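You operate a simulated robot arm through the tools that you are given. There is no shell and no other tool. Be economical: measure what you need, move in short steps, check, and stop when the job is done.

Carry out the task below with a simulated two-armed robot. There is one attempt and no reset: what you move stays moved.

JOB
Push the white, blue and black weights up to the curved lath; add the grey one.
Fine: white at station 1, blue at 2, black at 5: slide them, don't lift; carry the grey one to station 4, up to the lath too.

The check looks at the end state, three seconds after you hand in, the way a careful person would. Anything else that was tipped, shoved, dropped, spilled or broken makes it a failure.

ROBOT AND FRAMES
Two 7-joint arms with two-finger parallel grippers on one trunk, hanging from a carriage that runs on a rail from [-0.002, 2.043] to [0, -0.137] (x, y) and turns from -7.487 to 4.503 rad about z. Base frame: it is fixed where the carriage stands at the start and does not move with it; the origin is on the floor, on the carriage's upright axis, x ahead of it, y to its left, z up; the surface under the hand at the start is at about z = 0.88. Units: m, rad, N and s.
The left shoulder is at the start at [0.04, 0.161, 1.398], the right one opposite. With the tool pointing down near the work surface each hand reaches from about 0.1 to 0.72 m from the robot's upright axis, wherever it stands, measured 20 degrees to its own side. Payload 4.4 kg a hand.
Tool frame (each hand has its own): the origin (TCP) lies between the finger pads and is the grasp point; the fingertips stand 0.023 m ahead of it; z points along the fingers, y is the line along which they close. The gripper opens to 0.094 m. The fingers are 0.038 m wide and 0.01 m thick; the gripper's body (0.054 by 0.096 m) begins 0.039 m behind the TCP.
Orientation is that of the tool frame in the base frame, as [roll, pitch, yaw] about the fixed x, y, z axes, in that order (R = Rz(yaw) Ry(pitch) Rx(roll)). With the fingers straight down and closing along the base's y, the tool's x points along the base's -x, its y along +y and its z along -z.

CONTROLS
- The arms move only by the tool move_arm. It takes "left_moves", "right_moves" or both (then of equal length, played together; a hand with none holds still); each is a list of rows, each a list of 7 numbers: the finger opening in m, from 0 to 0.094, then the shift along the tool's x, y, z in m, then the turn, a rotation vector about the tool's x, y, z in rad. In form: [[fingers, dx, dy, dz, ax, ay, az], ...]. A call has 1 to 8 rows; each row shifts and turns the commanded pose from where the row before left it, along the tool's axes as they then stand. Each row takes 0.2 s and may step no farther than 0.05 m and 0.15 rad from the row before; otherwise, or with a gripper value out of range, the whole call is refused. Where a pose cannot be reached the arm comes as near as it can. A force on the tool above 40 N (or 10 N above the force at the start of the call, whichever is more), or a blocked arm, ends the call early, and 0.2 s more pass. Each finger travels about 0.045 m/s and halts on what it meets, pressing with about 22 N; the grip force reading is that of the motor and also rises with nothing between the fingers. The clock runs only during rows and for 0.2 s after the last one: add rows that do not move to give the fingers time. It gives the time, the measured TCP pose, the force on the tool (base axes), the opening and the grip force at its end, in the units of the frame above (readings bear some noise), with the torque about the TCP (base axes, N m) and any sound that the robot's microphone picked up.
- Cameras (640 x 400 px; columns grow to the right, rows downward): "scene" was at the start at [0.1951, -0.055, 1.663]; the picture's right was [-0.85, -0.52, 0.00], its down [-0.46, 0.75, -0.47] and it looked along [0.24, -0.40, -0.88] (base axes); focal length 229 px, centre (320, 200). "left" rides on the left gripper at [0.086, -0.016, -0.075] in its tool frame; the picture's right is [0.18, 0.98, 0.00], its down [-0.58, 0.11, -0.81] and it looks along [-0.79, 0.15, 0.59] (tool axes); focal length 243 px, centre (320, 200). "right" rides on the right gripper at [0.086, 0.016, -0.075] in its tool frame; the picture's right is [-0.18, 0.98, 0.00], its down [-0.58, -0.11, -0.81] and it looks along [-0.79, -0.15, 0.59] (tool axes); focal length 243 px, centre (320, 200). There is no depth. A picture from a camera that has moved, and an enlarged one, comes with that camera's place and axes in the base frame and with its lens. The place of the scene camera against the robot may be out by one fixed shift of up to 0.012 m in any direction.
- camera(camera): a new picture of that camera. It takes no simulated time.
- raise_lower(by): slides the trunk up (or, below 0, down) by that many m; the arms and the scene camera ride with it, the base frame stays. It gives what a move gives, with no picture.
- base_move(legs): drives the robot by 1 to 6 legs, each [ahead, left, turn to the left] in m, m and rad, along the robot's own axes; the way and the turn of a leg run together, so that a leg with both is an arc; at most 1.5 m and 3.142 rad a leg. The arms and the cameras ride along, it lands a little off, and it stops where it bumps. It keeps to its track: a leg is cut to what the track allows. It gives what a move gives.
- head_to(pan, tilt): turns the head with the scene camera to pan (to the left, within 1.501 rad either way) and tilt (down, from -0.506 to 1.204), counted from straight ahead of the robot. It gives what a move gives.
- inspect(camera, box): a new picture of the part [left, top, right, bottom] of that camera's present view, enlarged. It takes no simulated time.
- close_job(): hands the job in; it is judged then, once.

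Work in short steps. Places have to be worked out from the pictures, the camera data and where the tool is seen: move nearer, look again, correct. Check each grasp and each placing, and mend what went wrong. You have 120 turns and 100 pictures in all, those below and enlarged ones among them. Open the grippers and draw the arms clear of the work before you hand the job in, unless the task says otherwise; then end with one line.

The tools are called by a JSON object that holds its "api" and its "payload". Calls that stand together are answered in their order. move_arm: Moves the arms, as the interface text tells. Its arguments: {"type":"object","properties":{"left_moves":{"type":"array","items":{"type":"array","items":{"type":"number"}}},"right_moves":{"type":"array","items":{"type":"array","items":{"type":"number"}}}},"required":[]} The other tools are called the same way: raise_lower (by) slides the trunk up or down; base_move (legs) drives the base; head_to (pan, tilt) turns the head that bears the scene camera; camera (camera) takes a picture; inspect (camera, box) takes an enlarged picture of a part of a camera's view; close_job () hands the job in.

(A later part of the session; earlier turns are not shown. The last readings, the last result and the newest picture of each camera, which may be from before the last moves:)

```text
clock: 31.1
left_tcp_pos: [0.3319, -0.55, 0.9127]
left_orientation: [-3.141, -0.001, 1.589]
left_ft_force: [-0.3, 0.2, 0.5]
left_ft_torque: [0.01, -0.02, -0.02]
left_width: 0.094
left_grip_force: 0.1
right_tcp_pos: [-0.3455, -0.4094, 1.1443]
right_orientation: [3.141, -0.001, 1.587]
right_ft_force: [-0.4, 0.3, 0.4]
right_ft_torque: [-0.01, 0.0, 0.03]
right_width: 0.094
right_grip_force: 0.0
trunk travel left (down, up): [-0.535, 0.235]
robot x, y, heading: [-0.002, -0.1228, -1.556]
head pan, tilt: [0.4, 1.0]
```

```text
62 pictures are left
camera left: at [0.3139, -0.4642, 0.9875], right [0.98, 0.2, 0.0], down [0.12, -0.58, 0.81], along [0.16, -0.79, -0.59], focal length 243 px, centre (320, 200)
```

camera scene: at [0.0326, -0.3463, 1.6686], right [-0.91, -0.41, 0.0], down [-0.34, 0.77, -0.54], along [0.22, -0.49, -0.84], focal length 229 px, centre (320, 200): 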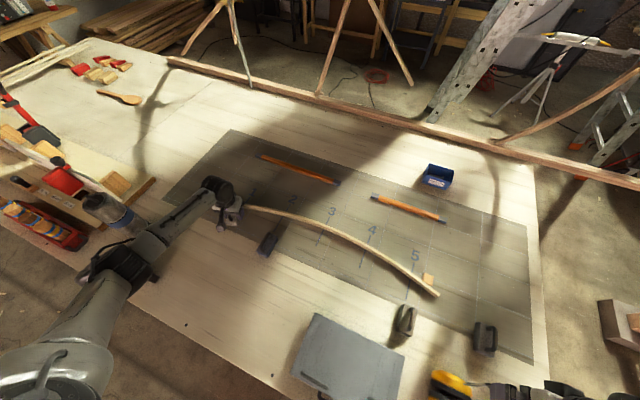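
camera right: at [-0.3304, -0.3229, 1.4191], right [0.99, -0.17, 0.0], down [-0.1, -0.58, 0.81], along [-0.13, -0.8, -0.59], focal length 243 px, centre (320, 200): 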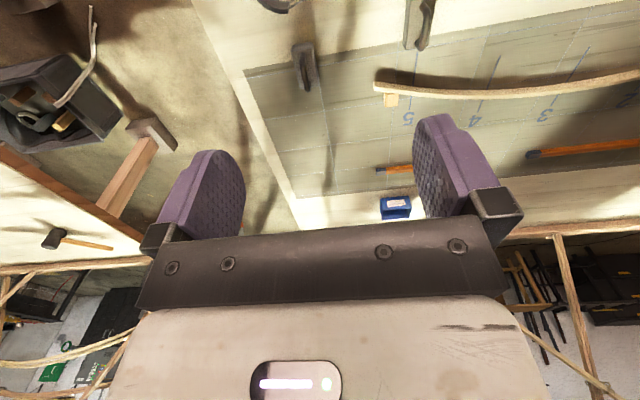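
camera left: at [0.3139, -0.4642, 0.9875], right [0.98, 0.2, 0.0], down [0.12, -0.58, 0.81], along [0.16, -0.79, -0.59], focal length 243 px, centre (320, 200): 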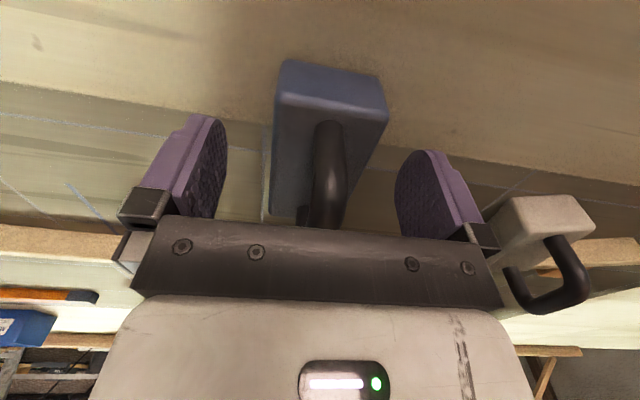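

Straddled. I close and turn by 0.15 rad, then slide.

{"api": "move_arm", "payload": {"left_moves": [[0.07, 0, 0, 0, 0, 0, 0], [0.05, 0, 0, 0, 0, 0, 0], [0.036, 0, 0, 0, 0, 0, 0], [0.034, 0, 0, 0, 0, 0, 0], [0.034, 0, 0, 0, 0, 0, 0], [0.034, 0, 0, 0, 0, 0, -0.075], [0.034, 0, 0, 0, 0, 0, -0.075], [0.034, 0, 0, 0, 0, 0, 0]]}}

{"api": "move_arm", "payload": {"left_moves": [[0.034, -0.016, -0.001, 0, 0, 0, 0], [0.034, -0.016, -0.001, 0, 0, 0, 0], [0.034, -0.016, -0.001, 0, 0, 0, 0], [0.034, -0.016, -0.001, 0, 0, 0, 0], [0.034, -0.012, -0.001, 0, 0, 0, 0], [0.034, 0, 0, 0, 0, 0, 0]]}}

{"api": "inspect", "payload": {"camera": "left", "box": [180, 60, 480, 240]}}

```text
clock: 32.9
left_tcp_pos: [0.3319, -0.5505, 0.913]
left_orientation: [3.14, 0.0, 1.742]
left_ft_force: [-0.1, 2.0, 6.1]
left_ft_torque: [-0.11, -0.07, -0.04]
left_width: 0.0439
left_grip_force: 22.0
right_tcp_pos: [-0.3452, -0.4087, 1.1449]
right_orientation: [3.141, 0.0, 1.587]
right_ft_force: [0.6, -0.2, 0.6]
right_ft_torque: [-0.03, 0.03, -0.05]
right_width: 0.0941
right_grip_force: 0.1
trunk travel left (down, up): [-0.535, 0.235]
robot x, y, heading: [-0.0003, -0.1215, -1.556]
head pan, tilt: [0.4, 1.0]
```

```text
clock: 34.2
left_tcp_pos: [0.3388, -0.6272, 0.9127]
left_orientation: [3.141, 0.0, 1.741]
left_ft_force: [-0.3, 1.2, 0.3]
left_ft_torque: [0.29, -0.01, 0.07]
left_width: 0.0439
left_grip_force: 21.8
right_tcp_pos: [-0.3441, -0.4082, 1.1433]
right_orientation: [3.14, 0.0, 1.588]
right_ft_force: [0.1, 0.9, -0.2]
right_ft_torque: [-0.04, 0.01, 0.01]
right_width: 0.0939
right_grip_force: 0.0
trunk travel left (down, up): [-0.535, 0.235]
robot x, y, heading: [0.0023, -0.1259, -1.559]
head pan, tilt: [0.4, 1.0]
```

```text
2.13 times, centred on (330, 150) of left
camera zoom: at [0.3093, -0.544, 0.9877], right [0.94, 0.35, 0.0], down [0.2, -0.56, 0.81], along [0.28, -0.76, -0.59], focal length 518 px, centre (299, 307)
```

zoom: 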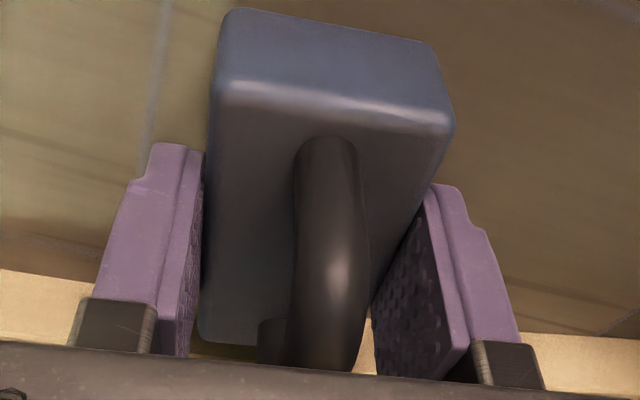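

Compared with white at contact, the lath is still ~13 mm ahead. I advance 10 mm, then creep.

{"api": "move_arm", "payload": {"left_moves": [[0.034, -0.005, 0, 0, 0, 0, 0], [0.034, -0.004, 0, 0, 0, 0, 0], [0.034, -0.001, 0, 0, 0, 0, 0], [0.034, 0, 0, 0, 0, 0, 0]]}}

{"api": "move_arm", "payload": {"left_moves": [[0.034, -0.001, 0, 0, 0, 0, 0], [0.034, -0.001, 0, 0, 0, 0, 0], [0.034, -0.001, 0, 0, 0, 0, 0], [0.034, 0, 0, 0, 0, 0, 0]]}}

{"api": "inspect", "payload": {"camera": "left", "box": [180, 60, 480, 240]}}

```text
clock: 35.2
left_tcp_pos: [0.3398, -0.6368, 0.9111]
left_orientation: [-3.141, -0.002, 1.739]
left_ft_force: [-0.3, 0.6, 0.2]
left_ft_torque: [0.03, 0.02, 0.02]
left_width: 0.0438
left_grip_force: 21.7
right_tcp_pos: [-0.3456, -0.4077, 1.1437]
right_orientation: [3.141, -0.001, 1.588]
right_ft_force: [0.2, 0.2, -0.6]
right_ft_torque: [0.01, 0.03, -0.02]
right_width: 0.0939
right_grip_force: 0.0
trunk travel left (down, up): [-0.535, 0.235]
robot x, y, heading: [-0.0018, -0.1241, -1.554]
head pan, tilt: [0.4, 1.0]
```

```text
clock: 36.2
left_tcp_pos: [0.3407, -0.6407, 0.9119]
left_orientation: [-3.141, 0.0, 1.738]
left_ft_force: [-1.4, 2.1, -1.3]
left_ft_torque: [0.35, -0.04, 0.07]
left_width: 0.0441
left_grip_force: 22.1
right_tcp_pos: [-0.3458, -0.4086, 1.1431]
right_orientation: [3.141, 0.0, 1.588]
right_ft_force: [1.0, 0.6, -0.4]
right_ft_torque: [-0.02, 0.0, 0.0]
right_width: 0.0937
right_grip_force: 0.0
trunk travel left (down, up): [-0.535, 0.235]
robot x, y, heading: [0.0, -0.1234, -1.553]
head pan, tilt: [0.4, 1.0]
```

```text
2.13 times, centred on (330, 150) of left
camera zoom: at [0.3117, -0.5571, 0.9877], right [0.94, 0.35, 0.0], down [0.2, -0.56, 0.81], along [0.28, -0.76, -0.59], focal length 518 px, centre (299, 307)
```

zoom: 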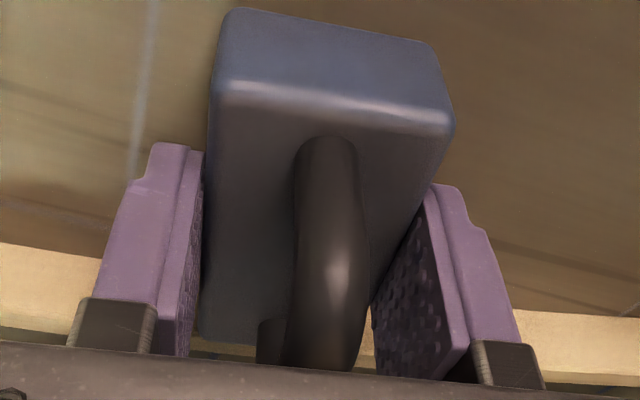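

Nearly there; another 3 mm in 1 mm steps.

{"api": "move_arm", "payload": {"left_moves": [[0.034, -0.001, 0, 0, 0, 0, 0], [0.034, -0.001, 0, 0, 0, 0, 0], [0.034, -0.001, 0, 0, 0, 0, 0], [0.034, 0, 0, 0, 0, 0, 0]]}}

```text
clock: 37.2
left_tcp_pos: [0.3418, -0.6417, 0.9135]
left_orientation: [-3.142, 0.0, 1.739]
left_ft_force: [-2.8, 5.3, 5.9]
left_ft_torque: [0.22, -0.12, 0.11]
left_width: 0.0439
left_grip_force: 22.3
right_tcp_pos: [-0.3437, -0.4078, 1.1446]
right_orientation: [3.14, 0.001, 1.587]
right_ft_force: [-0.5, -0.5, 0.3]
right_ft_torque: [0.02, 0.0, 0.01]
right_width: 0.0941
right_grip_force: 0.1
trunk travel left (down, up): [-0.535, 0.235]
robot x, y, heading: [-0.0014, -0.1246, -1.549]
head pan, tilt: [0.4, 1.0]
```

Force is building (5 N); one more 2 mm press to confirm the stall.

{"api": "move_arm", "payload": {"left_moves": [[0.034, -0.001, 0, 0, 0, 0, 0], [0.034, -0.001, 0, 0, 0, 0, 0], [0.034, 0, 0, 0, 0, 0, 0]]}}

{"api": "inspect", "payload": {"camera": "left", "box": [180, 60, 480, 240]}}

```text
clock: 38.0
left_tcp_pos: [0.3416, -0.6426, 0.9118]
left_orientation: [3.141, -0.003, 1.739]
left_ft_force: [-1.6, 12.4, 9.8]
left_ft_torque: [0.2, 0.05, -0.13]
left_width: 0.0439
left_grip_force: 22.1
right_tcp_pos: [-0.345, -0.4075, 1.1441]
right_orientation: [3.14, -0.002, 1.589]
right_ft_force: [-0.5, 0.1, 0.3]
right_ft_torque: [0.0, 0.0, -0.01]
right_width: 0.094
right_grip_force: 0.0
trunk travel left (down, up): [-0.535, 0.235]
robot x, y, heading: [-0.0003, -0.1225, -1.549]
head pan, tilt: [0.4, 1.0]
```

```text
2.13 times, centred on (330, 150) of left
camera zoom: at [0.3127, -0.5607, 0.9876], right [0.94, 0.35, 0.0], down [0.2, -0.56, 0.8], along [0.28, -0.75, -0.59], focal length 518 px, centre (299, 307)
```

zoom: 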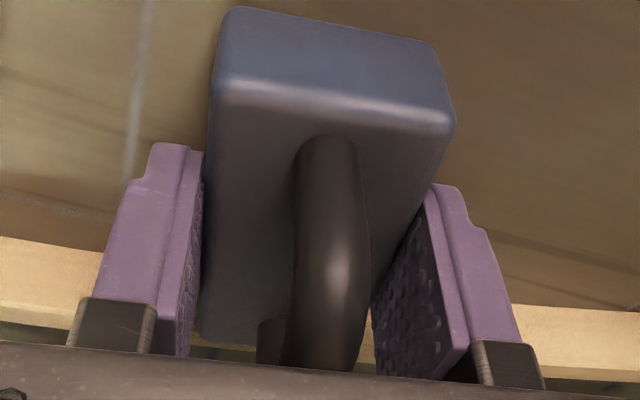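

12 N and stalled: blue is at the lath. I ease off 2.5 mm of command, release, and lift away.

{"api": "move_arm", "payload": {"left_moves": [[0.034, 0.0025, 0, 0, 0, 0, 0], [0.05, 0, 0, 0, 0, 0, 0], [0.07, 0, 0, 0, 0, 0, 0], [0.094, 0, 0, 0, 0, 0, 0], [0.094, 0, 0, 0, 0, 0, 0], [0.094, 0, 0, 0, 0, 0, 0]]}}

{"api": "move_arm", "payload": {"left_moves": [[0.094, 0, 0, -0.03, 0, 0, 0], [0.094, 0, 0, -0.04, 0, 0, 0], [0.094, 0.02, 0, -0.04, 0, 0, 0.05], [0.094, 0.03, 0, -0.04, 0, 0, 0.05], [0.094, 0.03, 0, -0.04, 0, 0, 0.05], [0.094, 0.04, 0, 0, 0, 0, 0], [0.094, 0.0, 0, 0, 0, 0, 0]]}}

{"api": "inspect", "payload": {"camera": "left", "box": [180, 20, 460, 200]}}

```text
clock: 39.5
left_tcp_pos: [0.3421, -0.6421, 0.9129]
left_orientation: [3.141, 0.001, 1.741]
left_ft_force: [0.4, 0.3, -0.1]
left_ft_torque: [-0.02, -0.01, 0.03]
left_width: 0.094
left_grip_force: 0.1
right_tcp_pos: [-0.3447, -0.4089, 1.1431]
right_orientation: [-3.14, 0.0, 1.587]
right_ft_force: [0.9, 0.2, 0.1]
right_ft_torque: [-0.03, 0.01, 0.0]
right_width: 0.0943
right_grip_force: 0.0
trunk travel left (down, up): [-0.535, 0.235]
robot x, y, heading: [0.0024, -0.1207, -1.553]
head pan, tilt: [0.4, 1.0]
```

```text
clock: 41.0
left_tcp_pos: [0.333, -0.5229, 1.1011]
left_orientation: [-3.14, 0.0, 1.59]
left_ft_force: [1.3, 1.0, -0.4]
left_ft_torque: [-0.01, 0.0, 0.01]
left_width: 0.094
left_grip_force: 0.1
right_tcp_pos: [-0.3445, -0.41, 1.1448]
right_orientation: [-3.141, 0.0, 1.588]
right_ft_force: [0.6, 0.5, -0.8]
right_ft_torque: [0.01, 0.0, -0.03]
right_width: 0.0938
right_grip_force: 0.1
trunk travel left (down, up): [-0.535, 0.235]
robot x, y, heading: [0.0037, -0.1214, -1.551]
head pan, tilt: [0.4, 1.0]
```

```text
2.22 times, centred on (320, 110) of left
camera zoom: at [0.3158, -0.4364, 1.1768], right [0.98, 0.2, 0.0], down [0.12, -0.58, 0.81], along [0.16, -0.79, -0.59], focal length 539 px, centre (320, 400)
```

zoom: 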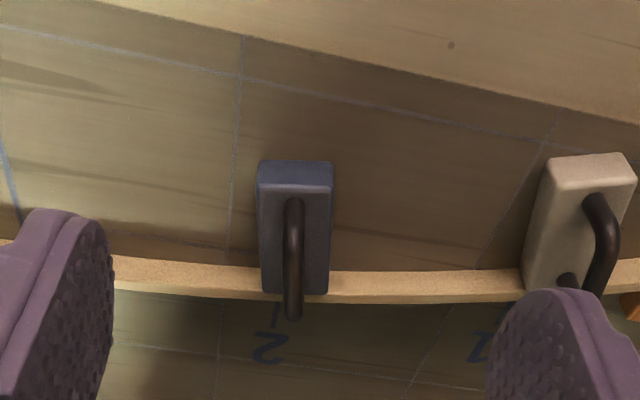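

Blue sits flush. Now the right hand: I move it above black, and draw the left hand back a little.

{"api": "move_arm", "payload": {"right_moves": [[0.094, -0.008, 0.042, 0.01, 0, 0, 0], [0.094, -0.008, 0.042, 0.01, 0, 0, 0], [0.094, -0.008, 0.042, 0.01, 0, 0, 0], [0.094, -0.008, 0.04, 0.01, 0, 0, 0], [0.094, 0, 0, 0, 0, 0, 0], [0.094, 0, 0, 0, 0, 0, 0]], "left_moves": [[0.094, 0.03, 0.0, 0, 0, 0, 0], [0.094, 0.03, 0.01, 0, 0, 0, 0], [0.094, 0.03, 0.01, 0, 0, 0, 0], [0.094, 0.01, 0.01, 0, 0, 0, 0], [0.094, 0, 0, 0, 0, 0, 0], [0.094, 0, 0, 0, 0, 0, 0]]}}

{"api": "camera", "payload": {"camera": "right"}}

{"api": "inspect", "payload": {"camera": "right", "box": [180, 20, 460, 200]}}

```text
clock: 42.5
left_tcp_pos: [0.3575, -0.4233, 1.1037]
left_orientation: [-3.141, 0.001, 1.591]
left_ft_force: [-0.3, -0.6, -0.5]
left_ft_torque: [-0.01, -0.01, 0.03]
left_width: 0.0941
left_grip_force: 0.0
right_tcp_pos: [-0.1776, -0.4379, 1.1037]
right_orientation: [-3.141, 0.0, 1.589]
right_ft_force: [0.8, -0.3, 0.4]
right_ft_torque: [0.0, 0.02, 0.03]
right_width: 0.0942
right_grip_force: 0.1
trunk travel left (down, up): [-0.535, 0.235]
robot x, y, heading: [0.0002, -0.1241, -1.558]
head pan, tilt: [0.4, 1.0]
```

```text
57 pictures are left
camera right: at [-0.1637, -0.3519, 1.1792], right [0.99, -0.17, 0.0], down [-0.1, -0.58, 0.81], along [-0.13, -0.79, -0.59], focal length 243 px, centre (320, 200)
```

right: 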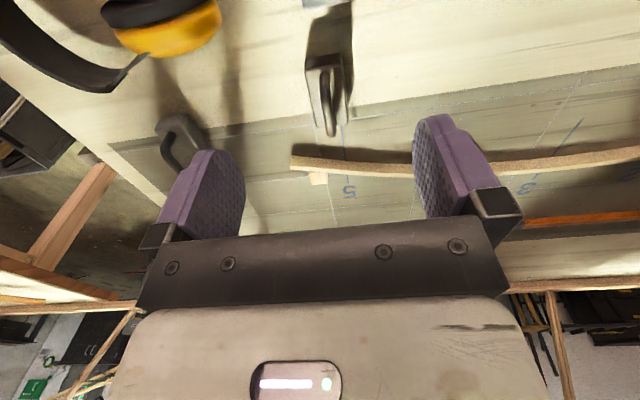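

```text
2.22 times, centred on (320, 110) of right
camera zoom: at [-0.1637, -0.3519, 1.1792], right [0.99, -0.17, 0.0], down [-0.1, -0.58, 0.81], along [-0.13, -0.79, -0.59], focal length 539 px, centre (320, 400)
```

zoom: 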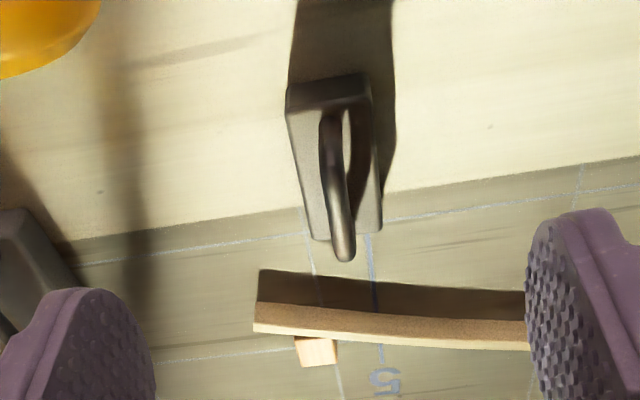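

Black: centre (−0.182, −0.514), straight. Station 5 is at x≈−0.170 and the lath slope there is ≈−0.27. I descend over it with the right hand.

{"api": "move_arm", "payload": {"right_moves": [[0.094, -0.025, -0.002, 0.03, 0, 0, 0], [0.094, -0.025, -0.002, 0.03, 0, 0, 0], [0.094, -0.025, -0.0015, 0.03, 0, 0, 0], [0.094, 0, 0, 0, 0, 0, 0], [0.094, 0, 0, 0.04, 0, 0, 0], [0.094, 0, 0, 0.04, 0, 0, 0], [0.094, 0, 0, 0.021, 0, 0, 0], [0.094, 0, 0, 0, 0, 0, 0]]}}

{"api": "camera", "payload": {"camera": "right"}}

```text
clock: 44.2
left_tcp_pos: [0.3586, -0.424, 1.1026]
left_orientation: [-3.141, -0.001, 1.589]
left_ft_force: [0.4, 0.5, 0.3]
left_ft_torque: [0.0, 0.02, 0.01]
left_width: 0.094
left_grip_force: 0.0
right_tcp_pos: [-0.1817, -0.5117, 0.9126]
right_orientation: [3.141, 0.001, 1.588]
right_ft_force: [0.5, -0.2, 1.6]
right_ft_torque: [-0.04, -0.05, 0.02]
right_width: 0.0942
right_grip_force: 0.0
trunk travel left (down, up): [-0.535, 0.235]
robot x, y, heading: [-0.0005, -0.1219, -1.55]
head pan, tilt: [0.4, 1.0]
```

```text
55 pictures are left
camera right: at [-0.1677, -0.4268, 0.9879], right [0.99, -0.17, 0.0], down [-0.1, -0.58, 0.81], along [-0.13, -0.8, -0.59], focal length 243 px, centre (320, 200)
```

right: 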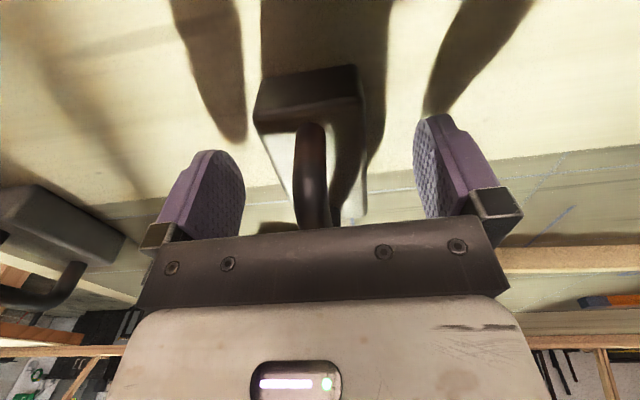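

Straddled; I close, turn the other way by 0.27 rad, and slide to just short of the lath.

{"api": "move_arm", "payload": {"right_moves": [[0.07, 0, 0, 0, 0, 0, 0], [0.05, 0, 0, 0, 0, 0, 0], [0.036, 0, 0, 0, 0, 0, 0], [0.034, 0, 0, 0, 0, 0, 0], [0.034, 0, 0, 0, 0, 0, 0], [0.034, 0, 0, 0, 0, 0, 0.135], [0.034, 0, 0, 0, 0, 0, 0.135], [0.034, 0, 0, 0, 0, 0, 0]]}}

{"api": "move_arm", "payload": {"right_moves": [[0.034, -0.015, 0.0075, 0, 0, 0, 0], [0.034, -0.015, 0.0075, 0, 0, 0, 0], [0.034, -0.015, 0.0075, 0, 0, 0, 0], [0.034, -0.015, 0.0075, 0, 0, 0, 0], [0.034, -0.013, 0.0062, 0, 0, 0, 0], [0.034, 0, 0, 0, 0, 0, 0]]}}

{"api": "inspect", "payload": {"camera": "right", "box": [160, 60, 460, 240]}}

```text
clock: 46.0
left_tcp_pos: [0.3581, -0.4225, 1.1028]
left_orientation: [3.141, 0.0, 1.59]
left_ft_force: [0.4, 0.3, 0.3]
left_ft_torque: [-0.02, 0.02, 0.0]
left_width: 0.0942
left_grip_force: 0.1
right_tcp_pos: [-0.1822, -0.5135, 0.9129]
right_orientation: [3.141, -0.001, 1.319]
right_ft_force: [2.0, -0.6, 0.3]
right_ft_torque: [-0.23, -0.03, 0.11]
right_width: 0.0441
right_grip_force: 22.3
trunk travel left (down, up): [-0.535, 0.235]
robot x, y, heading: [0.0022, -0.1209, -1.555]
head pan, tilt: [0.4, 1.0]
```

```text
clock: 47.5
left_tcp_pos: [0.3583, -0.4221, 1.1029]
left_orientation: [-3.14, 0.0, 1.59]
left_ft_force: [0.0, -0.2, 0.2]
left_ft_torque: [0.0, 0.03, 0.01]
left_width: 0.0942
left_grip_force: 0.1
right_tcp_pos: [-0.1653, -0.5934, 0.9121]
right_orientation: [3.141, 0.0, 1.317]
right_ft_force: [0.2, 0.4, 0.1]
right_ft_torque: [0.06, -0.02, 0.01]
right_width: 0.044
right_grip_force: 21.4
trunk travel left (down, up): [-0.535, 0.235]
robot x, y, heading: [-0.0001, -0.12, -1.55]
head pan, tilt: [0.4, 1.0]
```

```text
2.13 times, centred on (310, 150) of right
camera zoom: at [-0.1275, -0.5146, 0.9883], right [0.91, -0.42, 0.0], down [-0.25, -0.54, 0.81], along [-0.34, -0.73, -0.59], focal length 518 px, centre (341, 307)
```

zoom: 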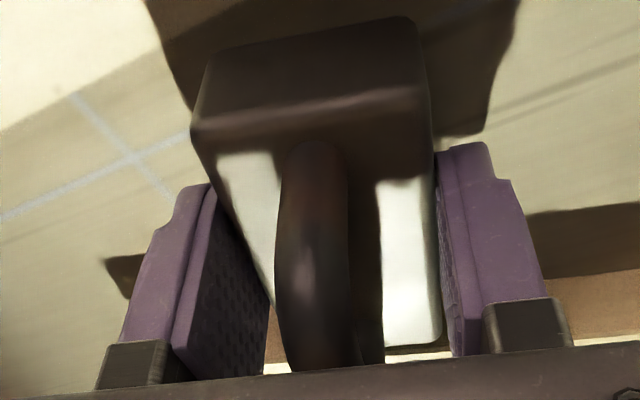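

The lath face is ~10 mm off. I advance 7 mm, then creep by millimetres.

{"api": "move_arm", "payload": {"right_moves": [[0.034, -0.004, 0, 0, 0, 0, 0], [0.034, -0.003, 0, 0, 0, 0, 0], [0.034, 0, 0, 0, 0, 0, 0]]}}

{"api": "move_arm", "payload": {"right_moves": [[0.034, -0.001, 0, 0, 0, 0, 0], [0.034, -0.001, 0, 0, 0, 0, 0], [0.034, -0.001, 0, 0, 0, 0, 0], [0.034, 0, 0, 0, 0, 0, 0]]}}

{"api": "inspect", "payload": {"camera": "right", "box": [160, 60, 460, 240]}}

```text
clock: 48.2
left_tcp_pos: [0.3587, -0.4234, 1.1038]
left_orientation: [-3.141, 0.0, 1.59]
left_ft_force: [0.5, 1.2, -0.4]
left_ft_torque: [0.02, -0.01, 0.03]
left_width: 0.094
left_grip_force: 0.0
right_tcp_pos: [-0.1656, -0.5997, 0.9133]
right_orientation: [3.141, -0.001, 1.321]
right_ft_force: [0.1, 3.6, -0.1]
right_ft_torque: [-0.18, 0.12, -0.01]
right_width: 0.0439
right_grip_force: 21.7
trunk travel left (down, up): [-0.535, 0.235]
robot x, y, heading: [0.001, -0.1225, -1.556]
head pan, tilt: [0.4, 1.0]
```

```text
clock: 49.2
left_tcp_pos: [0.3586, -0.4226, 1.1024]
left_orientation: [3.141, 0.001, 1.591]
left_ft_force: [-0.2, 0.4, 0.0]
left_ft_torque: [-0.02, -0.03, 0.03]
left_width: 0.094
left_grip_force: 0.2
right_tcp_pos: [-0.1662, -0.6019, 0.9124]
right_orientation: [3.14, 0.001, 1.319]
right_ft_force: [2.5, 5.8, 11.0]
right_ft_torque: [0.25, -0.02, -0.13]
right_width: 0.0439
right_grip_force: 22.1
trunk travel left (down, up): [-0.535, 0.235]
robot x, y, heading: [-0.0004, -0.1198, -1.551]
head pan, tilt: [0.4, 1.0]
```

```text
2.13 times, centred on (310, 150) of right
camera zoom: at [-0.1304, -0.523, 0.9883], right [0.91, -0.42, 0.0], down [-0.25, -0.54, 0.81], along [-0.34, -0.73, -0.59], focal length 518 px, centre (341, 307)
```

zoom: 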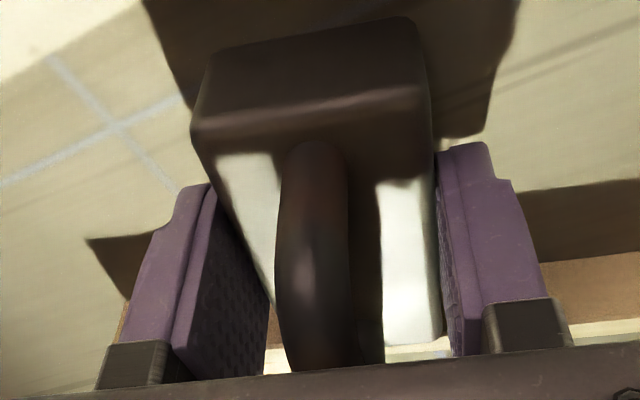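

The force is rising (about 6 N). I press another 3 mm to confirm.

{"api": "move_arm", "payload": {"right_moves": [[0.034, -0.001, 0, 0, 0, 0, 0], [0.034, -0.001, 0, 0, 0, 0, 0], [0.034, -0.001, 0, 0, 0, 0, 0], [0.034, 0, 0, 0, 0, 0, 0]]}}

{"api": "inspect", "payload": {"camera": "right", "box": [160, 60, 460, 240]}}

```text
clock: 50.2
left_tcp_pos: [0.3592, -0.4206, 1.1014]
left_orientation: [3.141, -0.003, 1.591]
left_ft_force: [-0.5, -0.4, -0.1]
left_ft_torque: [0.02, -0.02, -0.01]
left_width: 0.0941
left_grip_force: 0.0
right_tcp_pos: [-0.1679, -0.604, 0.9126]
right_orientation: [-3.14, -0.003, 1.319]
right_ft_force: [3.7, 10.4, 10.8]
right_ft_torque: [0.12, -0.03, -0.06]
right_width: 0.044
right_grip_force: 22.2
trunk travel left (down, up): [-0.535, 0.235]
robot x, y, heading: [0.0009, -0.1226, -1.55]
head pan, tilt: [0.4, 1.0]
```

```text
2.13 times, centred on (310, 150) of right
camera zoom: at [-0.131, -0.5245, 0.9879], right [0.91, -0.42, 0.0], down [-0.25, -0.54, 0.8], along [-0.34, -0.73, -0.59], focal length 518 px, centre (341, 307)
```

zoom: 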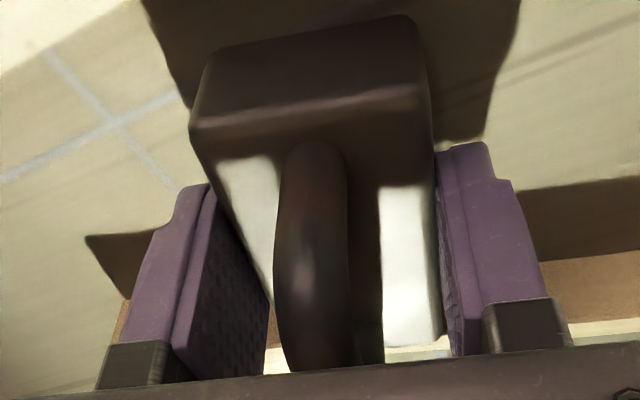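

Stalled at 11 N: black is up to the lath. I ease, release, and lift.

{"api": "move_arm", "payload": {"right_moves": [[0.034, 0.002, 0, 0, 0, 0, 0], [0.05, 0, 0, 0, 0, 0, 0], [0.07, 0, 0, 0, 0, 0, 0], [0.094, 0, 0, 0, 0, 0, 0], [0.094, 0, 0, 0, 0, 0, 0], [0.094, 0, 0, 0, 0, 0, 0]]}}

{"api": "move_arm", "payload": {"right_moves": [[0.094, 0, 0, -0.03, 0, 0, 0], [0.094, 0, 0, -0.04, 0, 0, 0], [0.094, 0.02, 0, -0.04, 0, 0, -0.09], [0.094, 0.03, 0, -0.04, 0, 0, -0.09], [0.094, 0.03, 0, -0.04, 0, 0, -0.09], [0.094, 0.03, 0, 0, 0, 0, 0], [0.094, 0.0, 0, 0, 0, 0, 0]]}}

{"api": "inspect", "payload": {"camera": "right", "box": [180, 20, 460, 200]}}

```text
clock: 51.6
left_tcp_pos: [0.3584, -0.4223, 1.1037]
left_orientation: [3.141, 0.001, 1.589]
left_ft_force: [-0.3, -0.2, 0.7]
left_ft_torque: [0.04, -0.02, 0.01]
left_width: 0.0939
left_grip_force: 0.1
right_tcp_pos: [-0.1687, -0.604, 0.9132]
right_orientation: [-3.141, -0.001, 1.318]
right_ft_force: [0.7, 0.2, 0.3]
right_ft_torque: [-0.01, -0.02, 0.01]
right_width: 0.0942
right_grip_force: 0.1
trunk travel left (down, up): [-0.535, 0.235]
robot x, y, heading: [0.0008, -0.1207, -1.55]
head pan, tilt: [0.4, 1.0]
```

```text
clock: 53.2
left_tcp_pos: [0.3586, -0.4227, 1.1028]
left_orientation: [-3.14, 0.0, 1.591]
left_ft_force: [-1.0, 0.2, 0.4]
left_ft_torque: [0.01, 0.0, 0.01]
left_width: 0.0939
left_grip_force: 0.1
right_tcp_pos: [-0.1588, -0.4933, 1.1031]
right_orientation: [-3.141, -0.001, 1.589]
right_ft_force: [0.6, -0.8, -0.4]
right_ft_torque: [-0.04, 0.05, -0.01]
right_width: 0.0939
right_grip_force: 0.0
trunk travel left (down, up): [-0.535, 0.235]
robot x, y, heading: [0.0016, -0.1221, -1.551]
head pan, tilt: [0.4, 1.0]
```

```text
2.22 times, centred on (320, 110) of right
camera zoom: at [-0.1438, -0.4074, 1.1773], right [0.99, -0.17, 0.0], down [-0.1, -0.58, 0.81], along [-0.13, -0.8, -0.59], focal length 539 px, centre (320, 400)
```

zoom: 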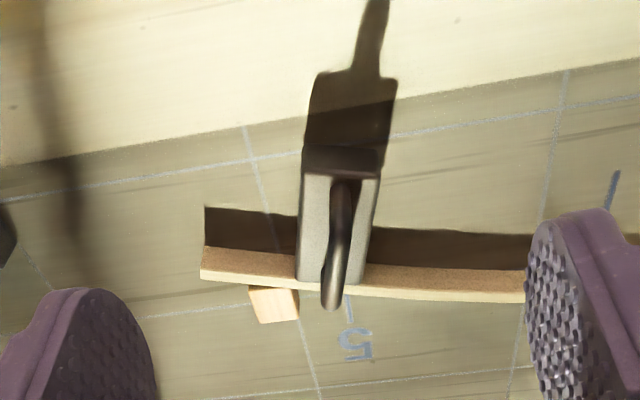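

Black is flush at station 5. Now over to the grey weight.

{"api": "move_arm", "payload": {"right_moves": [[0.094, 0.005, -0.039, 0, 0, 0, 0], [0.094, 0.005, -0.039, 0, 0, 0, 0], [0.094, 0.005, -0.039, 0, 0, 0, 0], [0.094, 0.005, -0.039, 0, 0, 0, 0], [0.094, 0.005, -0.039, 0, 0, 0, 0], [0.094, 0, -0.036, 0, 0, 0, 0], [0.094, 0, 0, 0, 0, 0, 0]]}}

{"api": "inspect", "payload": {"camera": "right", "box": [180, 20, 460, 200]}}

{"api": "camera", "payload": {"camera": "scene"}}

```text
clock: 54.9
left_tcp_pos: [0.3578, -0.4237, 1.1038]
left_orientation: [-3.141, -0.001, 1.589]
left_ft_force: [0.6, -0.4, 1.3]
left_ft_torque: [0.01, -0.02, -0.02]
left_width: 0.094
left_grip_force: 0.1
right_tcp_pos: [-0.3899, -0.4747, 1.1024]
right_orientation: [-3.141, 0.001, 1.59]
right_ft_force: [-0.5, -0.1, 0.2]
right_ft_torque: [0.01, 0.04, 0.04]
right_width: 0.0939
right_grip_force: 0.0
trunk travel left (down, up): [-0.535, 0.235]
robot x, y, heading: [-0.0007, -0.1203, -1.553]
head pan, tilt: [0.4, 1.0]
```

```text
2.22 times, centred on (320, 110) of right
camera zoom: at [-0.3756, -0.3883, 1.1766], right [0.99, -0.17, 0.0], down [-0.1, -0.58, 0.81], along [-0.13, -0.8, -0.59], focal length 539 px, centre (320, 400)
```

zoom: 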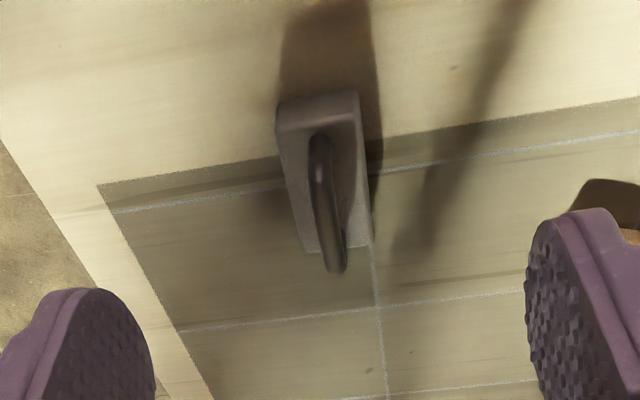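

```text
49 pictures are left
camera scene: at [0.0328, -0.3466, 1.6687], right [-0.91, -0.41, 0.0], down [-0.34, 0.77, -0.54], along [0.22, -0.49, -0.84], focal length 229 px, centre (320, 200)
```

scene: 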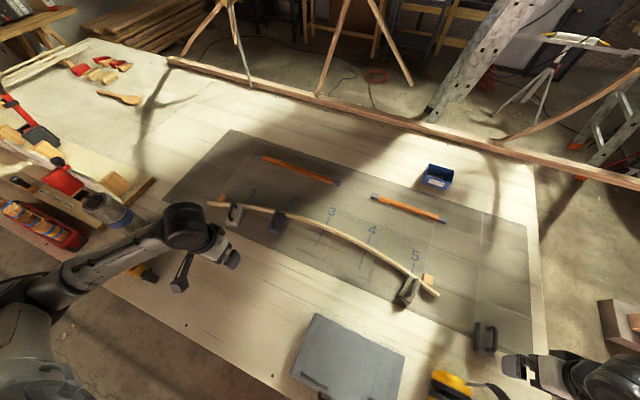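

Grey: centre (−0.400, −0.556), straight. I descend over it.

{"api": "move_arm", "payload": {"right_moves": [[0.094, -0.027, -0.004, 0.03, 0, 0, 0], [0.094, -0.027, -0.004, 0.03, 0, 0, 0], [0.094, -0.027, -0.0035, 0.03, 0, 0, 0], [0.094, 0, 0, 0, 0, 0, 0], [0.094, 0, 0, 0.04, 0, 0, 0], [0.094, 0, 0, 0.04, 0, 0, 0], [0.094, 0, 0, 0.021, 0, 0, 0], [0.094, 0, 0, 0, 0, 0, 0]]}}

{"api": "camera", "payload": {"camera": "right"}}

```text
clock: 56.6
left_tcp_pos: [0.3578, -0.4231, 1.1033]
left_orientation: [-3.141, 0.0, 1.59]
left_ft_force: [-0.7, -0.3, 0.3]
left_ft_torque: [-0.01, -0.01, -0.01]
left_width: 0.0938
left_grip_force: 0.1
right_tcp_pos: [-0.3996, -0.5536, 0.913]
right_orientation: [3.141, -0.001, 1.589]
right_ft_force: [0.2, -0.1, -0.3]
right_ft_torque: [-0.03, 0.04, -0.01]
right_width: 0.0942
right_grip_force: 0.1
trunk travel left (down, up): [-0.535, 0.235]
robot x, y, heading: [-0.0004, -0.1247, -1.552]
head pan, tilt: [0.4, 1.0]
```

```text
48 pictures are left
camera right: at [-0.3851, -0.4676, 0.9885], right [0.99, -0.17, 0.0], down [-0.1, -0.58, 0.81], along [-0.13, -0.79, -0.59], focal length 243 px, centre (320, 200)
```

right: 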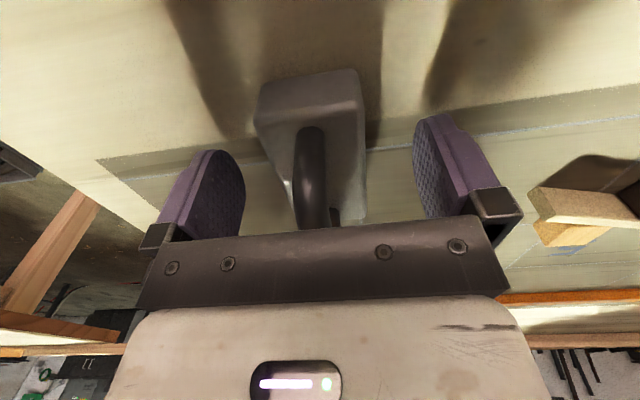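

Straddled. I close and lift 1 cm as a test.

{"api": "move_arm", "payload": {"right_moves": [[0.07, 0, 0, 0, 0, 0, 0], [0.05, 0, 0, 0, 0, 0, 0], [0.03, 0, 0, 0, 0, 0, 0], [0.03, 0, 0, 0, 0, 0, 0], [0.03, 0, 0, 0, 0, 0, 0], [0.03, 0, 0, 0, 0, 0, 0], [0.03, 0, 0, -0.01, 0, 0, 0], [0.03, 0, 0, 0, 0, 0, 0]]}}

{"api": "camera", "payload": {"camera": "right"}}

```text
clock: 58.5
left_tcp_pos: [0.3587, -0.422, 1.1032]
left_orientation: [-3.141, 0.0, 1.59]
left_ft_force: [-0.6, -0.3, 0.6]
left_ft_torque: [0.0, -0.01, 0.03]
left_width: 0.0943
left_grip_force: 0.0
right_tcp_pos: [-0.3986, -0.5533, 0.9231]
right_orientation: [3.141, -0.003, 1.589]
right_ft_force: [0.7, -0.4, -8.5]
right_ft_torque: [0.05, 0.01, 0.01]
right_width: 0.0439
right_grip_force: 22.2
trunk travel left (down, up): [-0.535, 0.235]
robot x, y, heading: [-0.0009, -0.1245, -1.552]
head pan, tilt: [0.4, 1.0]
```

```text
47 pictures are left
camera right: at [-0.3844, -0.4676, 0.9979], right [0.99, -0.17, 0.0], down [-0.1, -0.58, 0.81], along [-0.13, -0.79, -0.59], focal length 243 px, centre (320, 200)
```

right: 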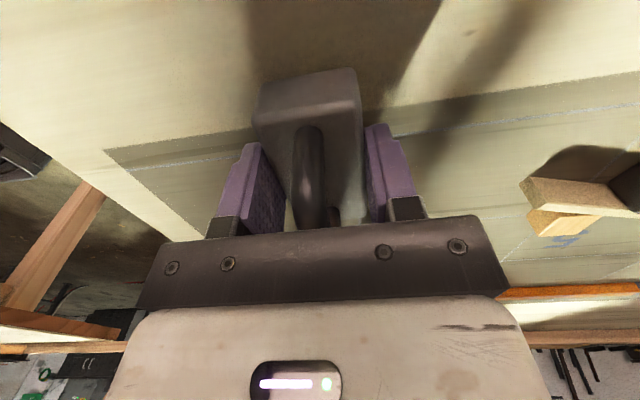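

Grey is held (8.5 N). I lift it to z≈1.02 and carry it left, over the black weight, towards station 4.

{"api": "move_arm", "payload": {"right_moves": [[0.03, 0, 0, -0.035, 0, 0, 0], [0.03, 0, 0, -0.035, 0, 0, 0], [0.03, 0, 0, -0.03, 0, 0, 0], [0.03, 0, 0.03, 0, 0, 0, 0], [0.03, 0, 0.04, 0, 0, 0, 0], [0.03, 0, 0.04, 0, 0, 0, 0], [0.03, 0, 0.04, 0, 0, 0, 0], [0.03, 0, 0.04, 0, 0, 0, 0]]}}

{"api": "move_arm", "payload": {"right_moves": [[0.03, 0, 0.04, 0, 0, 0, 0], [0.03, 0, 0.04, 0, 0, 0, 0], [0.03, 0, 0.04, 0, 0, 0, 0], [0.03, 0, 0.04, 0, 0, 0, 0.05], [0.03, -0.02, 0.03, 0, 0, 0, 0.05], [0.03, -0.02, 0.02, 0, 0, 0, 0.05], [0.03, 0, 0, 0, 0, 0, 0], [0.03, 0, 0, 0, 0, 0, 0]]}}

{"api": "camera", "payload": {"camera": "right"}}

```text
clock: 60.2
left_tcp_pos: [0.3588, -0.4233, 1.1028]
left_orientation: [3.14, -0.001, 1.589]
left_ft_force: [-0.1, -0.1, 0.1]
left_ft_torque: [0.0, 0.03, -0.04]
left_width: 0.0941
left_grip_force: 0.0
right_tcp_pos: [-0.2057, -0.5519, 1.0221]
right_orientation: [-3.141, -0.001, 1.587]
right_ft_force: [-0.2, -0.2, -7.7]
right_ft_torque: [0.01, -0.01, 0.02]
right_width: 0.0439
right_grip_force: 21.6
trunk travel left (down, up): [-0.535, 0.235]
robot x, y, heading: [-0.0026, -0.1237, -1.555]
head pan, tilt: [0.4, 1.0]
```

```text
clock: 62.0
left_tcp_pos: [0.3576, -0.4222, 1.1025]
left_orientation: [-3.141, 0.0, 1.589]
left_ft_force: [0.2, 0.0, -0.6]
left_ft_torque: [-0.03, 0.03, 0.01]
left_width: 0.0941
left_grip_force: 0.0
right_tcp_pos: [0.0008, -0.588, 1.0238]
right_orientation: [3.141, -0.001, 1.438]
right_ft_force: [-0.8, -0.5, -7.9]
right_ft_torque: [0.0, 0.0, -0.02]
right_width: 0.044
right_grip_force: 22.2
trunk travel left (down, up): [-0.535, 0.235]
robot x, y, heading: [-0.0014, -0.1244, -1.554]
head pan, tilt: [0.4, 1.0]
```

```text
46 pictures are left
camera right: at [0.0285, -0.5057, 1.0989], right [0.95, -0.31, 0.0], down [-0.18, -0.56, 0.81], along [-0.25, -0.77, -0.59], focal length 243 px, centre (320, 200)
```

right: 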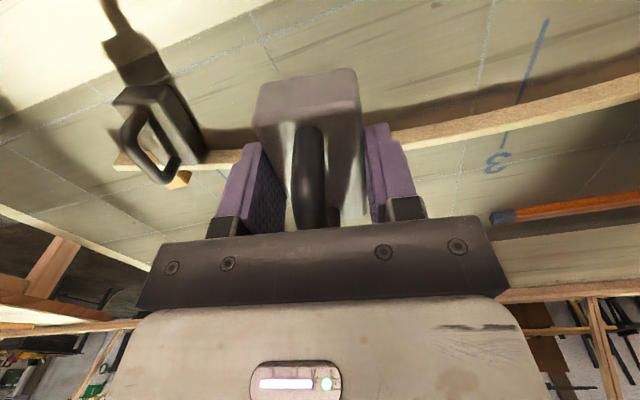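

I shift ~2 cm forward and lower to just above the mat.

{"api": "move_arm", "payload": {"right_moves": [[0.03, -0.011, 0.003, 0.02, 0, 0, 0], [0.03, -0.01, 0.003, 0.03, 0, 0, 0], [0.03, 0, 0, 0.03, 0, 0, 0], [0.03, 0, 0, 0.022, 0, 0, 0], [0.03, 0, 0, 0.004, 0, 0, 0], [0.03, 0, 0, 0, 0, 0, 0]]}}

{"api": "move_arm", "payload": {"right_moves": [[0.03, 0, 0, 0.001, 0, 0, 0], [0.03, 0, 0, 0.001, 0, 0, 0], [0.03, 0, 0, 0.001, 0, 0, 0], [0.03, 0, 0, 0, 0, 0, 0]]}}

{"api": "camera", "payload": {"camera": "right"}}

```text
clock: 63.5
left_tcp_pos: [0.3576, -0.4227, 1.1029]
left_orientation: [3.141, 0.0, 1.589]
left_ft_force: [0.2, 0.6, -0.3]
left_ft_torque: [-0.01, 0.01, 0.01]
left_width: 0.0939
left_grip_force: 0.1
right_tcp_pos: [0.0033, -0.6112, 0.9171]
right_orientation: [-3.142, -0.002, 1.439]
right_ft_force: [0.2, 0.1, -7.8]
right_ft_torque: [0.04, -0.01, 0.03]
right_width: 0.0439
right_grip_force: 22.3
trunk travel left (down, up): [-0.535, 0.235]
robot x, y, heading: [0.0043, -0.1214, -1.553]
head pan, tilt: [0.4, 1.0]
```

```text
clock: 64.5
left_tcp_pos: [0.358, -0.4232, 1.1029]
left_orientation: [3.14, -0.001, 1.59]
left_ft_force: [0.1, -0.9, 0.3]
left_ft_torque: [-0.03, -0.03, -0.02]
left_width: 0.094
left_grip_force: 0.1
right_tcp_pos: [0.0022, -0.6128, 0.9143]
right_orientation: [3.14, 0.001, 1.44]
right_ft_force: [-2.0, 7.6, 12.6]
right_ft_torque: [-0.2, 0.2, -0.11]
right_width: 0.0441
right_grip_force: 21.6
trunk travel left (down, up): [-0.535, 0.235]
robot x, y, heading: [0.0006, -0.1223, -1.554]
head pan, tilt: [0.4, 1.0]
```

```text
45 pictures are left
camera right: at [0.0302, -0.5292, 0.9891], right [0.95, -0.31, 0.0], down [-0.19, -0.56, 0.81], along [-0.25, -0.77, -0.59], focal length 243 px, centre (320, 200)
```

right: 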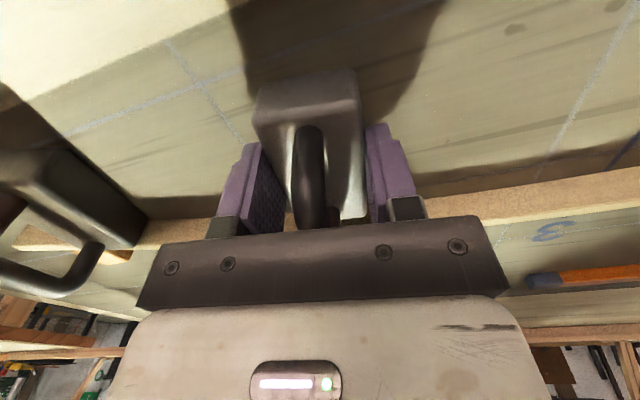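

Grey is down on the mat (12 N of support). I ease 1 mm and slide it forward to near the lath.

{"api": "move_arm", "payload": {"right_moves": [[0.034, 0, 0, -0.001, 0, 0, 0], [0.034, -0.008, 0.001, 0, 0, 0, 0], [0.034, -0.008, 0.001, 0, 0, 0, 0], [0.034, -0.006, 0.001, 0, 0, 0, 0], [0.034, 0, 0, 0, 0, 0, 0]]}}

{"api": "inspect", "payload": {"camera": "right", "box": [160, 60, 460, 240]}}

```text
clock: 65.7
left_tcp_pos: [0.3577, -0.4223, 1.1029]
left_orientation: [-3.141, 0.0, 1.589]
left_ft_force: [-0.3, -0.9, 0.7]
left_ft_torque: [0.02, 0.01, 0.0]
left_width: 0.0941
left_grip_force: 0.1
right_tcp_pos: [0.0029, -0.6333, 0.9137]
right_orientation: [-3.14, 0.0, 1.436]
right_ft_force: [-0.4, 5.4, 7.9]
right_ft_torque: [0.01, -0.01, -0.11]
right_width: 0.0438
right_grip_force: 22.4
trunk travel left (down, up): [-0.535, 0.235]
robot x, y, heading: [-0.0005, -0.1212, -1.555]
head pan, tilt: [0.4, 1.0]
```

```text
2.13 times, centred on (310, 150) of right
camera zoom: at [0.0302, -0.5517, 0.9889], right [0.95, -0.31, 0.0], down [-0.18, -0.56, 0.81], along [-0.25, -0.77, -0.59], focal length 518 px, centre (341, 307)
```

zoom: 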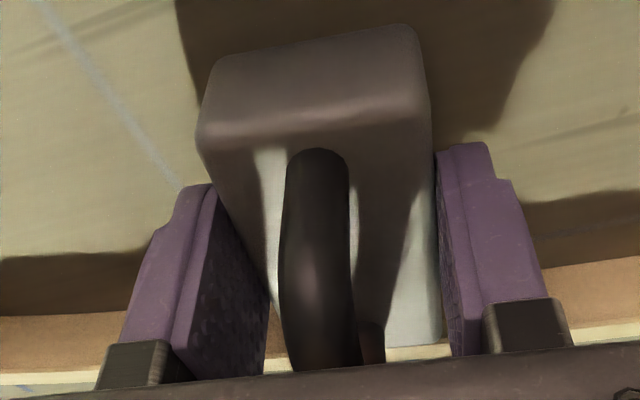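

About 5 mm remain. I creep forward.

{"api": "move_arm", "payload": {"right_moves": [[0.034, -0.002, 0, -0.0005, 0, 0, 0], [0.034, -0.002, 0, 0, 0, 0, 0], [0.034, -0.001, 0, 0, 0, 0, 0], [0.034, 0, 0, 0, 0, 0, 0]]}}

{"api": "move_arm", "payload": {"right_moves": [[0.034, -0.001, 0, 0, 0, 0, 0], [0.034, -0.001, 0, 0, 0, 0, 0], [0.034, -0.001, 0, 0, 0, 0, 0], [0.034, 0, 0, 0, 0, 0, 0]]}}

{"api": "inspect", "payload": {"camera": "right", "box": [160, 60, 460, 240]}}

```text
clock: 66.7
left_tcp_pos: [0.3584, -0.4217, 1.103]
left_orientation: [-3.141, -0.001, 1.59]
left_ft_force: [-0.6, -0.8, 0.0]
left_ft_torque: [0.02, 0.01, -0.02]
left_width: 0.0941
left_grip_force: 0.1
right_tcp_pos: [0.0016, -0.6387, 0.9139]
right_orientation: [-3.14, -0.002, 1.439]
right_ft_force: [-0.3, 6.0, 3.4]
right_ft_torque: [0.11, -0.23, 0.06]
right_width: 0.0438
right_grip_force: 22.2
trunk travel left (down, up): [-0.535, 0.235]
robot x, y, heading: [0.0005, -0.1234, -1.552]
head pan, tilt: [0.4, 1.0]
```

```text
clock: 67.7
left_tcp_pos: [0.3587, -0.4209, 1.1037]
left_orientation: [-3.141, -0.002, 1.59]
left_ft_force: [-0.1, -0.4, -1.0]
left_ft_torque: [0.05, 0.02, 0.05]
left_width: 0.0939
left_grip_force: 0.0
right_tcp_pos: [0.0005, -0.6396, 0.9139]
right_orientation: [-3.141, -0.004, 1.44]
right_ft_force: [-0.6, 15.2, 6.7]
right_ft_torque: [0.27, 0.02, 0.2]
right_width: 0.0439
right_grip_force: 21.9
trunk travel left (down, up): [-0.535, 0.235]
robot x, y, heading: [-0.0001, -0.1209, -1.549]
head pan, tilt: [0.4, 1.0]
```

```text
2.13 times, centred on (310, 150) of right
camera zoom: at [0.0286, -0.5569, 0.9887], right [0.95, -0.31, 0.0], down [-0.18, -0.57, 0.8], along [-0.25, -0.76, -0.59], focal length 518 px, centre (341, 307)
```

zoom: 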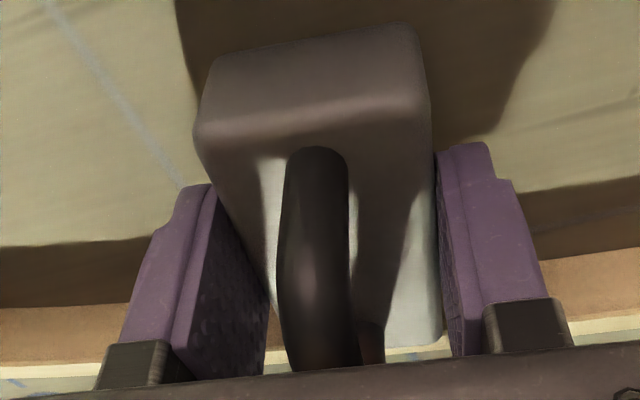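

Stalled at 15 N: grey is touching the lath. I ease, release, and lift clear.

{"api": "move_arm", "payload": {"right_moves": [[0.034, 0.002, 0, 0, 0, 0, 0], [0.05, 0, 0, 0, 0, 0, 0], [0.07, 0, 0, 0, 0, 0, 0], [0.094, 0, 0, 0, 0, 0, 0], [0.094, 0, 0, 0, 0, 0, 0], [0.094, 0, 0, 0, 0, 0, 0]]}}

{"api": "move_arm", "payload": {"right_moves": [[0.094, 0, 0, -0.03, 0, 0, 0], [0.094, 0, 0, -0.04, 0, 0, 0], [0.094, 0.02, 0, -0.04, 0, 0, -0.05], [0.094, 0.03, 0, -0.04, 0, 0, -0.05], [0.094, 0.03, 0, -0.04, 0, 0, -0.05], [0.094, 0.03, 0, 0, 0, 0, 0], [0.094, 0.0, 0, 0, 0, 0, 0]]}}

{"api": "inspect", "payload": {"camera": "right", "box": [180, 20, 460, 200]}}

```text
clock: 69.0
left_tcp_pos: [0.3577, -0.4237, 1.1036]
left_orientation: [3.141, 0.0, 1.591]
left_ft_force: [0.0, -0.7, 0.0]
left_ft_torque: [0.0, -0.03, -0.03]
left_width: 0.0941
left_grip_force: 0.1
right_tcp_pos: [0.0026, -0.6411, 0.9154]
right_orientation: [3.141, 0.0, 1.438]
right_ft_force: [-0.6, -0.7, 0.1]
right_ft_torque: [0.03, -0.02, 0.0]
right_width: 0.0941
right_grip_force: 0.0
trunk travel left (down, up): [-0.535, 0.235]
robot x, y, heading: [0.0001, -0.1218, -1.55]
head pan, tilt: [0.4, 1.0]
```

```text
clock: 70.7
left_tcp_pos: [0.3584, -0.4229, 1.1025]
left_orientation: [-3.14, 0.0, 1.591]
left_ft_force: [0.6, 0.2, 0.5]
left_ft_torque: [0.01, -0.01, 0.03]
left_width: 0.0941
left_grip_force: 0.0
right_tcp_pos: [0.0081, -0.5315, 1.1047]
right_orientation: [3.141, -0.001, 1.588]
right_ft_force: [-0.7, 0.3, 0.8]
right_ft_torque: [0.03, 0.02, -0.02]
right_width: 0.094
right_grip_force: 0.0
trunk travel left (down, up): [-0.535, 0.235]
robot x, y, heading: [0.0016, -0.1239, -1.553]
head pan, tilt: [0.4, 1.0]
```

```text
2.22 times, centred on (320, 110) of right
camera zoom: at [0.0223, -0.4458, 1.1795], right [0.99, -0.17, 0.0], down [-0.1, -0.58, 0.81], along [-0.13, -0.79, -0.59], focal length 539 px, centre (320, 400)
```

zoom: 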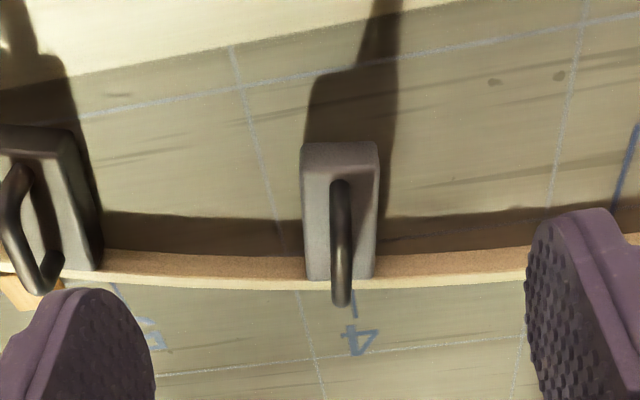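

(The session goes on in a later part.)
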